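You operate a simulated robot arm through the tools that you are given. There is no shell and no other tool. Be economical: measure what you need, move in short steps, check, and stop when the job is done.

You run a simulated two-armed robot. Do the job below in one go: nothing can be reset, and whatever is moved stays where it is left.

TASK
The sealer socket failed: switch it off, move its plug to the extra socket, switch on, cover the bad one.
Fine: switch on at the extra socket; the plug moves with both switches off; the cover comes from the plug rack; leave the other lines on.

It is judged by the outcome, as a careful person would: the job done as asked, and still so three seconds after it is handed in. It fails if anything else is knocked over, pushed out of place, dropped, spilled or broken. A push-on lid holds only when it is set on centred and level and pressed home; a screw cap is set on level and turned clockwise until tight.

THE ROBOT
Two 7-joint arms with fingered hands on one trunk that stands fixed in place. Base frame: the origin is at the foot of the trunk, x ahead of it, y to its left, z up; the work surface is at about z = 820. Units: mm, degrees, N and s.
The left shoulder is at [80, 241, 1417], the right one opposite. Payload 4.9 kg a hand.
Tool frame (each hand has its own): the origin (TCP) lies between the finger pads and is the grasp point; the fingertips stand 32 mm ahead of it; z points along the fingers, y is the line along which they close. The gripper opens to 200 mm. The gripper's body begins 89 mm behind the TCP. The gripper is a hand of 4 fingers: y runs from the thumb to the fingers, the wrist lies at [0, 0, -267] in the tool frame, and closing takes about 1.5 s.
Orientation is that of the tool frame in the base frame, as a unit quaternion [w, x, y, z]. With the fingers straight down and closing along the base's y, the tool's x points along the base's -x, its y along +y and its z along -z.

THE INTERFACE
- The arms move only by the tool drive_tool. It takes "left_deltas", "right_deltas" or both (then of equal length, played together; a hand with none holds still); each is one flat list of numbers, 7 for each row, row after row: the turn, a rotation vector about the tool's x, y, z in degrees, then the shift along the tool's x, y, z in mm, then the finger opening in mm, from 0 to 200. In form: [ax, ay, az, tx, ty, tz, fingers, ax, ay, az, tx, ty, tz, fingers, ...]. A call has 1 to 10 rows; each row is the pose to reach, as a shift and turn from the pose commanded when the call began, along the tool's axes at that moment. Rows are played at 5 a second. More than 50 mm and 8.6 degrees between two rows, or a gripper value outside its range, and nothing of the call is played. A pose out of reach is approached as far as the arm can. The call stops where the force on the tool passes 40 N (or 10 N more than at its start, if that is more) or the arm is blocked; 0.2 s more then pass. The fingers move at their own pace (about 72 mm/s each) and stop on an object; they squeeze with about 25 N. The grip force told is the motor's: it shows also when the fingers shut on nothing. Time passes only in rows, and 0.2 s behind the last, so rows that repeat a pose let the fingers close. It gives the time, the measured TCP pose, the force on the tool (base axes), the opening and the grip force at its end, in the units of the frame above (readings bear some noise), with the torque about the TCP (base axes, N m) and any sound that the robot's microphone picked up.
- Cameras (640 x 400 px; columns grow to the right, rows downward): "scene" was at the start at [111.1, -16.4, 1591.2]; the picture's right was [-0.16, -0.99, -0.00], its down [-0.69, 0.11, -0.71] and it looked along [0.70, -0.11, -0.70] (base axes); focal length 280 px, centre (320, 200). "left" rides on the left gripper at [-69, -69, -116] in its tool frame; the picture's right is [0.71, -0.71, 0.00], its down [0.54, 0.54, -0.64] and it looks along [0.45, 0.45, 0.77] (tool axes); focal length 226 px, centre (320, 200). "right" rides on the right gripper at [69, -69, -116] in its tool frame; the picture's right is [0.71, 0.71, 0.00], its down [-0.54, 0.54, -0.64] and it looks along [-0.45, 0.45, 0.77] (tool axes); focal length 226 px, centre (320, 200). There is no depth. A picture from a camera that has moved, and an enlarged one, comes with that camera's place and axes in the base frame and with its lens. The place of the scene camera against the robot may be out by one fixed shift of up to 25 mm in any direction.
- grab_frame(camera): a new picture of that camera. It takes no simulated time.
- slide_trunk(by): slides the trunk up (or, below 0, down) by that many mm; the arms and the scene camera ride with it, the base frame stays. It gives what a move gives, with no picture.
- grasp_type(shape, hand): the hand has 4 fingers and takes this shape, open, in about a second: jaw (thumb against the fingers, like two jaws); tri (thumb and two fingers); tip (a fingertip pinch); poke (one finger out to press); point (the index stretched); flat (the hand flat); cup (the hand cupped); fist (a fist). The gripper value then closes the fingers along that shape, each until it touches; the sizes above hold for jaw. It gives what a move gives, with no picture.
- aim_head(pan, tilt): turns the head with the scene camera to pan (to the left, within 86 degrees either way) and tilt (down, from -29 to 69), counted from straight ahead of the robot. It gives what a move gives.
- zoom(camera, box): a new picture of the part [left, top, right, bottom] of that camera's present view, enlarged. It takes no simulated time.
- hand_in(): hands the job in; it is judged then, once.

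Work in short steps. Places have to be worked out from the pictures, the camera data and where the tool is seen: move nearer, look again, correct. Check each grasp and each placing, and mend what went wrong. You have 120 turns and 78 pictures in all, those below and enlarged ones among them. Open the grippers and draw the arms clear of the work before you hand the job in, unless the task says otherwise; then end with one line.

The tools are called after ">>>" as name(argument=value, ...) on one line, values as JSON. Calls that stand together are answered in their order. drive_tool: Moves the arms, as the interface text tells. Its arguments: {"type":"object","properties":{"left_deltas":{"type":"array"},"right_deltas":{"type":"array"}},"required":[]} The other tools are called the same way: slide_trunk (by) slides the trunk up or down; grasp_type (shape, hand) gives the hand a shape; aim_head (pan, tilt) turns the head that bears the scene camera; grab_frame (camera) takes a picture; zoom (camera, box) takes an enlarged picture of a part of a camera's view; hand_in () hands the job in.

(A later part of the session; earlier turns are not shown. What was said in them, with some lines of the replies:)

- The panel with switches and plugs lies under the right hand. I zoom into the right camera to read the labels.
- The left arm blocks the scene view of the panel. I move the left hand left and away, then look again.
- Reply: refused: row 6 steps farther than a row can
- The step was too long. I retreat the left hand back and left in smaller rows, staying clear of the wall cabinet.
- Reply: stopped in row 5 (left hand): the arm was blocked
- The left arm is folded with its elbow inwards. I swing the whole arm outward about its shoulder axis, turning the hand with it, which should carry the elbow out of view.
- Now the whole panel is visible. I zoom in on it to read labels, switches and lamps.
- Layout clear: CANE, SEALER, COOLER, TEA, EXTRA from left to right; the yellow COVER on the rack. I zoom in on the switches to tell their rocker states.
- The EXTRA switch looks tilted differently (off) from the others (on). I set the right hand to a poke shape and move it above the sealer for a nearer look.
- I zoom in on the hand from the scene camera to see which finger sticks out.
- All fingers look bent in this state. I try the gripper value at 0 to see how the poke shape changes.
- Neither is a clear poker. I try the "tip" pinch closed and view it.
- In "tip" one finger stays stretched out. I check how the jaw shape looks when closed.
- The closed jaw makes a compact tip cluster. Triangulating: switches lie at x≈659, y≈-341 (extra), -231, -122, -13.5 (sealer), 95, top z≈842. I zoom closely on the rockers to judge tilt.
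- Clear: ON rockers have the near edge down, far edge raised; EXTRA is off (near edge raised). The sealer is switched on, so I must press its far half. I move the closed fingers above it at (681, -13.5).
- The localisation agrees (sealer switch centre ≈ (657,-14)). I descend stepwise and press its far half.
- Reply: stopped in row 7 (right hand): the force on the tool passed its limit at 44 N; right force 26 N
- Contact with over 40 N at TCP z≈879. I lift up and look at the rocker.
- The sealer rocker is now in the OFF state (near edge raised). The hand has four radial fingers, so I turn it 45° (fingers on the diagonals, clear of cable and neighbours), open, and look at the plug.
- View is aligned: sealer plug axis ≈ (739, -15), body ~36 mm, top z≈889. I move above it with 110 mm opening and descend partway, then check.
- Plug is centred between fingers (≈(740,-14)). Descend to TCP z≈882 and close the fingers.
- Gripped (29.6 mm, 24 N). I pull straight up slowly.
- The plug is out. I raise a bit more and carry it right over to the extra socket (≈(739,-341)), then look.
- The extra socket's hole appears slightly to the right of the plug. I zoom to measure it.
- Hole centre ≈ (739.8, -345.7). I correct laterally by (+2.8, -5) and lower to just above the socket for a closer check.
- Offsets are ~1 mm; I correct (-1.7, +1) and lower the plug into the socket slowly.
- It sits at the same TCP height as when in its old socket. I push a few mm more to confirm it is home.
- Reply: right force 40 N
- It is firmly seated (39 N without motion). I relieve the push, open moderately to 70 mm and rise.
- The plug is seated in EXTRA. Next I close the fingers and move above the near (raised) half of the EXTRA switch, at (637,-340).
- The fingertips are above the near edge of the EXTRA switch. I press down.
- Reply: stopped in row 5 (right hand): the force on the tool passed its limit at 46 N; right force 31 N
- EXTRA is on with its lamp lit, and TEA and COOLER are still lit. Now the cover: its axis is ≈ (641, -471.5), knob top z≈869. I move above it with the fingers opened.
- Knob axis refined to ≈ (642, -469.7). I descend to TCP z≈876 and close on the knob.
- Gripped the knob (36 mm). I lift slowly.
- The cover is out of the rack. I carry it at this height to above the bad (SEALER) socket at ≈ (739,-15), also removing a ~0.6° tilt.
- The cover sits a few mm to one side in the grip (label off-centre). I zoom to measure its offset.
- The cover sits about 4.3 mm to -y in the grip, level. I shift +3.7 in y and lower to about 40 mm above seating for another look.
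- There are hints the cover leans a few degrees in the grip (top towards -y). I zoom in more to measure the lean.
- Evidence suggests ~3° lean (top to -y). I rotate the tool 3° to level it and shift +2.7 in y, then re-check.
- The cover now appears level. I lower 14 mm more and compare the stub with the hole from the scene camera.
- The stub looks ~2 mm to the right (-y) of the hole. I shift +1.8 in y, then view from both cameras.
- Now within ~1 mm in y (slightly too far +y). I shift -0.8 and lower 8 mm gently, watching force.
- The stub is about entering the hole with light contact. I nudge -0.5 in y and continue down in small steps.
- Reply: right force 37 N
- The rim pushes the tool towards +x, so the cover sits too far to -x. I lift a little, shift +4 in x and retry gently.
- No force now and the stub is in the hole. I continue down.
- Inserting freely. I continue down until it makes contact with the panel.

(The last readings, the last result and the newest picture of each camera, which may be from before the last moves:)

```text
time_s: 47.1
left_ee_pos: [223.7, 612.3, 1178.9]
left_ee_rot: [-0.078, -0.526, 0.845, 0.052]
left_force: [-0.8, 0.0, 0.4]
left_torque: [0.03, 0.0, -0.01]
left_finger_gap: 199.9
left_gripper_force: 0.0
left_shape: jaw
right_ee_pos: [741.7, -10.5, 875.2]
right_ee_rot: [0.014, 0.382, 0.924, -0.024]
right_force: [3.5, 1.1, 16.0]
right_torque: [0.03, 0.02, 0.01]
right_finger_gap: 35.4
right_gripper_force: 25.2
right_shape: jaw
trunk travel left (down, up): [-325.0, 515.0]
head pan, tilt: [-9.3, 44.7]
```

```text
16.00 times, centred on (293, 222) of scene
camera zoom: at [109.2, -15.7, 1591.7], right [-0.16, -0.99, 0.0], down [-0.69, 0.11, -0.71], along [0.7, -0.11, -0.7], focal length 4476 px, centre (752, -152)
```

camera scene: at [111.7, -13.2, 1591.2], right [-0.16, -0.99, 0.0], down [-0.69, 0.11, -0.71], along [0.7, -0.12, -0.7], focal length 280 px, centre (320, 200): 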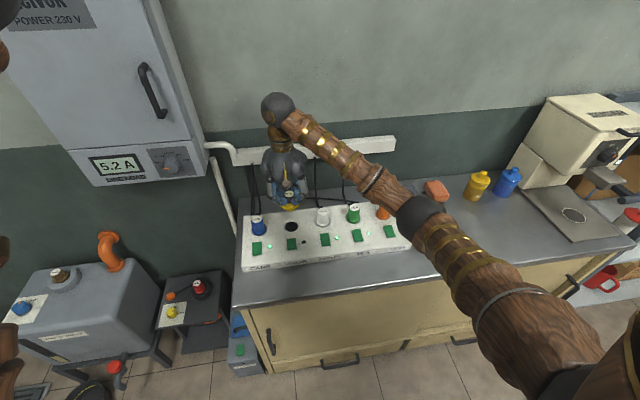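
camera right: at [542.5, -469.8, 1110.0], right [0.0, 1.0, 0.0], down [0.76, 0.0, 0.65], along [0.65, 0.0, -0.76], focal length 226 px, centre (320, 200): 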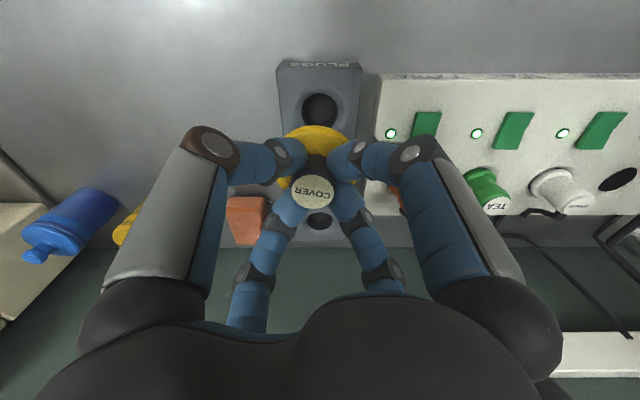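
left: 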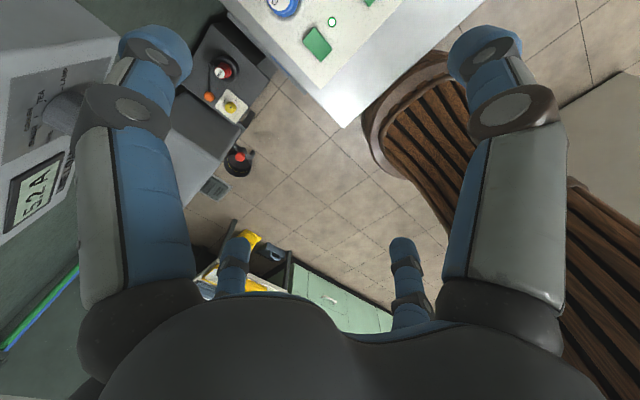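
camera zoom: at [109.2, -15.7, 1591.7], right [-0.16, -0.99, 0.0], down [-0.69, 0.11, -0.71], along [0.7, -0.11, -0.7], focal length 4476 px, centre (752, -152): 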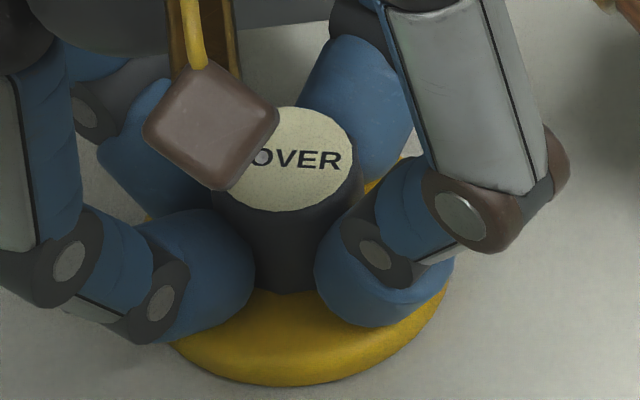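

The disc rests on the panel (16 N). I press a bit more while gripped, then relax, release and rise.

>>> drive_tool(right_deltas=[0, 0, 0, 0, 0, 2, 0, 0, 0, 0, 0, 0, 3, 0, 0, 0, 0, 0, 0, -2, 0, 0, 0, 0, 0, 0, -3, 40, 0, 0, 0, 0, 0, -3, 80, 0, 0, 0, 0, 0, -3, 80, 0, 0, 0, 0, 0, -30, 80, 0, 0, 0, 0, 0, -75, 80, -2.1, 2.1, 0, 0, 0, -110, 80])

>>> zoom(camera="scene", box=[240, 195, 330, 265])

>>> grab_frame(camera="right")

```text
time_s: 49.1
left_ee_pos: [224.2, 610.8, 1177.4]
left_ee_rot: [-0.078, -0.526, 0.845, 0.052]
left_force: [0.5, -0.2, 1.3]
left_torque: [0.01, -0.03, 0.03]
left_finger_gap: 200.3
left_gripper_force: 0.1
left_shape: jaw
right_ee_pos: [741.4, -4.7, 980.5]
right_ee_rot: [0.001, 0.384, 0.924, 0.0]
right_force: [-0.5, -0.5, -1.3]
right_torque: [-0.01, -0.05, -0.04]
right_finger_gap: 79.5
right_gripper_force: 0.0
right_shape: jaw
trunk travel left (down, up): [-325.0, 515.0]
head pan, tilt: [-9.3, 44.7]
```

```text
5.71 times, centred on (285, 230) of scene
camera zoom: at [110.5, -16.2, 1591.1], right [-0.16, -0.99, 0.0], down [-0.69, 0.11, -0.71], along [0.7, -0.11, -0.7], focal length 1599 px, centre (520, 29)
```

zoom: 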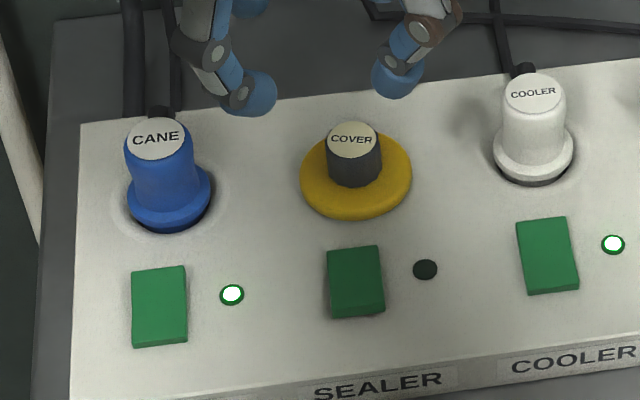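

```text
8 pictures are left
camera right: at [643.3, -4.3, 1097.0], right [0.0, 1.0, 0.0], down [0.77, 0.0, 0.64], along [0.64, 0.0, -0.77], focal length 226 px, centre (320, 200)
```

right: 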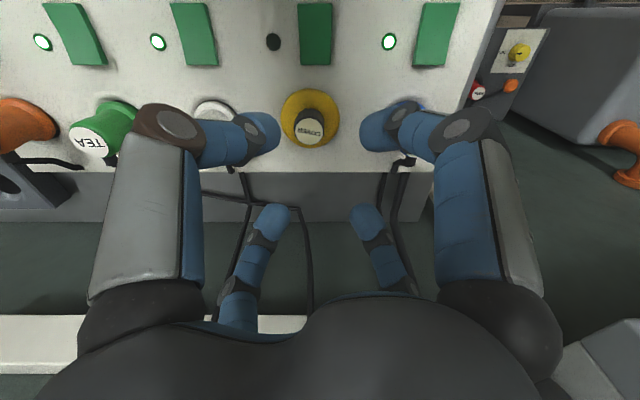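

The cover is on. To press it home, I close the fingers above its axis (739,-14.5) and push straight down on the knob.

>>> drive_tool(right_deltas=[0, 0, 0, -5.2, -8.6, 0, 0, 0, 0, 0, -5.2, -8.6, 0, 0, 0, 0, 0, -5.2, -8.6, 0, 0, 0, 0, 0, -5.2, -8.6, 35, 0, 0, 0, 0, -5.2, -8.6, 65, 0, 0, 0, 0, -5.2, -8.6, 74, 0, 0, 0, 0, -5.2, -8.6, 79, 0, 0, 0, 0, -5.2, -8.6, 83, 0, 0, 0, 0, -5.2, -8.6, 87, 0, 0, 0, 0, -5.2, -8.6, 91, 0])

```text
time_s: 50.9
left_ee_pos: [223.6, 612.8, 1178.3]
left_ee_rot: [-0.078, -0.526, 0.845, 0.053]
left_force: [0.1, 1.2, 0.6]
left_torque: [-0.03, 0.07, -0.03]
left_finger_gap: 199.7
left_gripper_force: 0.0
left_shape: jaw
right_ee_pos: [741.3, -14.0, 907.4]
right_ee_rot: [0.005, 0.382, 0.924, 0.004]
right_force: [-7.3, -0.1, 26.3]
right_torque: [0.17, 0.52, 0.03]
right_finger_gap: 0.3
right_gripper_force: 25.1
right_shape: jaw
trunk travel left (down, up): [-325.0, 515.0]
head pan, tilt: [-9.3, 44.7]
stopped in row 9 (right hand): the force on the tool passed its limit at 46 N (the readings are from after the stop); the commanded pose is now the measured one
```

Pressed with 46 N. I rise and check closely whether the cover is down and level.

>>> drive_tool(right_deltas=[0, 0, 0, 0, 0, -30, 0, 0, 0, 0, 0, 0, -75, 0, 0, 0, 0, 35, -35, -110, 0, 0, 0, 0, 60, -60, -120, 0])

>>> zoom(camera="scene", box=[275, 210, 315, 240])

>>> zoom(camera="right", box=[270, 100, 420, 260])

```text
refused: row 3 steps farther than a row can; nothing moved
```

```text
13.33 times, centred on (295, 225) of scene
camera zoom: at [109.0, -16.0, 1591.4], right [-0.16, -0.99, 0.0], down [-0.69, 0.11, -0.71], along [0.7, -0.11, -0.7], focal length 3730 px, centre (653, -133)
```

zoom: 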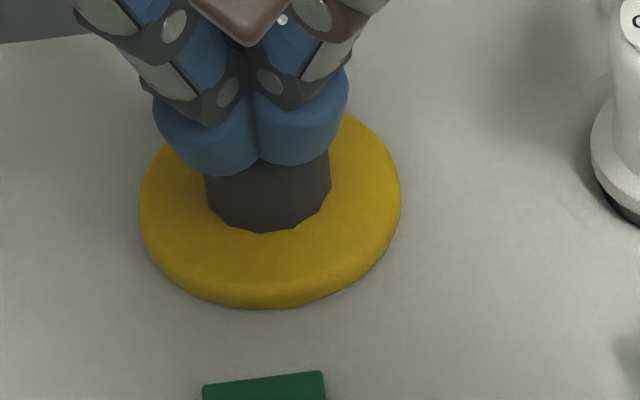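

```text
2.50 times, centred on (345, 180) of right
camera zoom: at [642.4, -15.0, 1022.4], right [0.0, 1.0, 0.0], down [0.76, 0.0, 0.65], along [0.65, 0.0, -0.76], focal length 565 px, centre (258, 250)
```

zoom: 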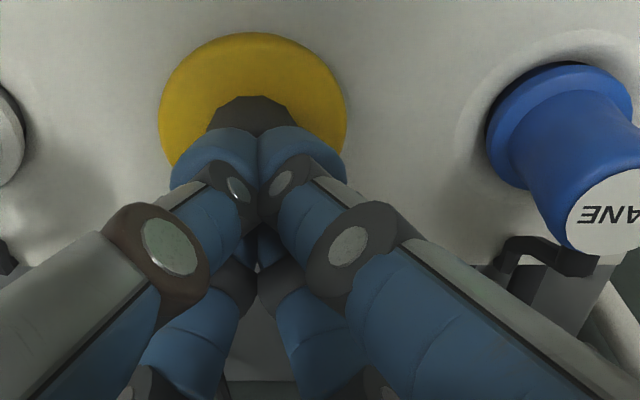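

It looks flat on the panel. I press once more to be sure, then rise and withdraw.

>>> drive_tool(right_deltas=[0, 0, 0, 1, -1, -2, 0, 0, 0, 0, 1, -1, 1, 0, 0, 0, 0, 1, -1, 4, 0, 0, 0, 0, 1, -1, 7, 0])

>>> drive_tool(right_deltas=[0, 0, 0, 0, 0, -30, 0, 0, 0, 0, 0, 0, -70, 0, 0, 0, 0, 20, -20, -100, 0, 0, 0, 0, 50, -50, -110, 60, 0, 0, 0, 80, -80, -120, 120])

>>> zoom(camera="scene", box=[270, 205, 320, 240])

```text
time_s: 51.7
left_ee_pos: [224.1, 611.8, 1177.4]
left_ee_rot: [-0.079, -0.526, 0.846, 0.052]
left_force: [0.4, 0.8, -0.5]
left_torque: [0.05, 0.04, 0.04]
left_finger_gap: 200.1
left_gripper_force: 0.0
left_shape: jaw
right_ee_pos: [741.9, -14.5, 906.8]
right_ee_rot: [0.009, 0.382, 0.924, 0.006]
right_force: [-5.2, 0.5, 24.1]
right_torque: [0.11, 0.46, 0.05]
right_finger_gap: 0.0
right_gripper_force: 24.7
right_shape: jaw
trunk travel left (down, up): [-325.0, 515.0]
head pan, tilt: [-9.3, 44.7]
stopped in row 3 (right hand): the force on the tool passed its limit at 45 N (the readings are from after the stop); the commanded pose is now the measured one
```

```text
time_s: 52.9
left_ee_pos: [223.2, 612.3, 1178.6]
left_ee_rot: [-0.078, -0.525, 0.846, 0.053]
left_force: [-0.7, 0.7, -0.4]
left_torque: [0.0, -0.01, 0.02]
left_finger_gap: 199.5
left_gripper_force: 0.0
left_shape: jaw
right_ee_pos: [627.1, -17.8, 1021.1]
right_ee_rot: [0.007, 0.383, 0.924, 0.004]
right_force: [-0.6, 0.0, 0.4]
right_torque: [-0.01, 0.0, -0.01]
right_finger_gap: 47.1
right_gripper_force: 0.0
right_shape: jaw
trunk travel left (down, up): [-325.0, 515.0]
head pan, tilt: [-9.3, 44.7]
```

```text
11.43 times, centred on (295, 222) of scene
camera zoom: at [109.5, -16.6, 1591.3], right [-0.16, -0.99, 0.0], down [-0.69, 0.11, -0.71], along [0.7, -0.11, -0.7], focal length 3197 px, centre (606, -57)
```

zoom: 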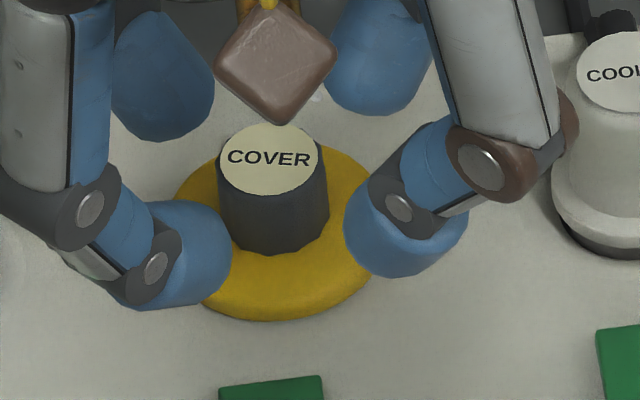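

Cover sits flat. I withdraw the right hand up and to its side, clear of the work, and take a last look.

>>> drive_tool(right_deltas=[0, 0, 0, 0, 0, -45, 150, 0, 0, 0, 0, 0, -90, 200, 0, 0, 0, -33, -33, -100, 200, 0, 0, 0, -66, -66, -100, 200, 0, 0, 0, -99, -99, -100, 200, 0, 0, 0, -132, -132, -100, 200, 0, 0, 0, -165, -165, -100, 200, 0, 0, 0, -198, -198, -100, 200, 0, 0, 0, -231, -231, -100, 200, 0, 0, 0, -264, -264, -100, 200])

>>> zoom(camera="scene", box=[235, 180, 455, 280])

>>> zoom(camera="scene", box=[270, 205, 320, 240])

```text
time_s: 55.1
left_ee_pos: [222.3, 610.0, 1178.4]
left_ee_rot: [-0.078, -0.526, 0.845, 0.053]
left_force: [0.0, -0.4, 0.3]
left_torque: [0.04, -0.01, -0.02]
left_finger_gap: 199.8
left_gripper_force: 0.0
left_shape: jaw
right_ee_pos: [623.4, -392.9, 1119.8]
right_ee_rot: [0.006, 0.383, 0.924, 0.005]
right_force: [-0.9, 0.5, 0.5]
right_torque: [0.05, 0.0, 0.01]
right_finger_gap: 199.8
right_gripper_force: 0.1
right_shape: jaw
trunk travel left (down, up): [-325.0, 515.0]
head pan, tilt: [-9.3, 44.7]
```

```text
2.91 times, centred on (345, 230) of scene
camera zoom: at [110.1, -18.4, 1591.3], right [-0.16, -0.99, 0.0], down [-0.69, 0.11, -0.71], along [0.7, -0.11, -0.7], focal length 814 px, centre (247, 113)
```

zoom: 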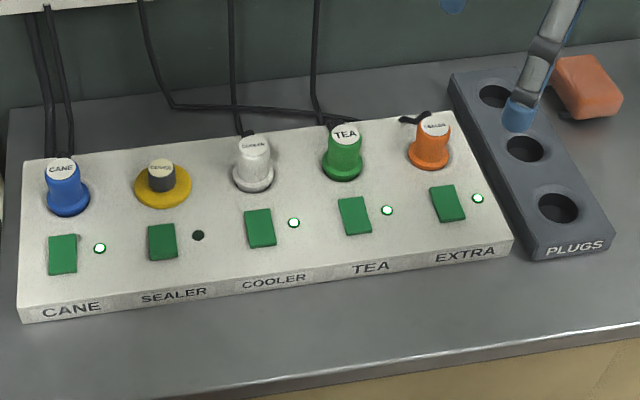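

```text
11.43 times, centred on (295, 222) of scene
camera zoom: at [110.1, -18.4, 1591.3], right [-0.16, -0.99, 0.0], down [-0.69, 0.11, -0.71], along [0.7, -0.11, -0.7], focal length 3197 px, centre (606, -57)
```

zoom: 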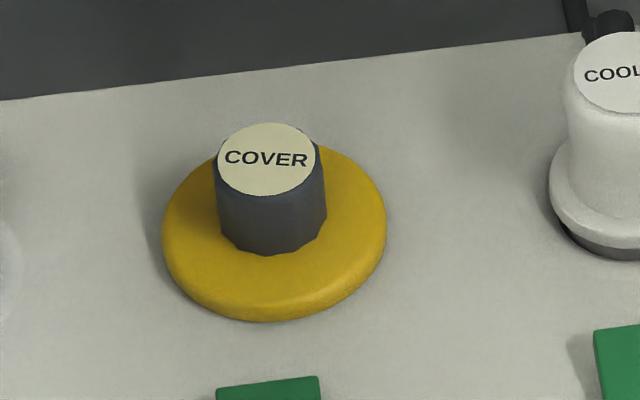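

The sealer switch is off, its plug is in EXTRA with the lamp lit, and the cover sits flat and centred. CANE, COOLER and TEA are still on, so I hand in.

>>> hand_in()

```text
The job is handed in.
```

The SEALER socket is switched off and covered, and its plug now runs from EXTRA, which is switched on; CANE, COOLER and TEA stayed on throughout.
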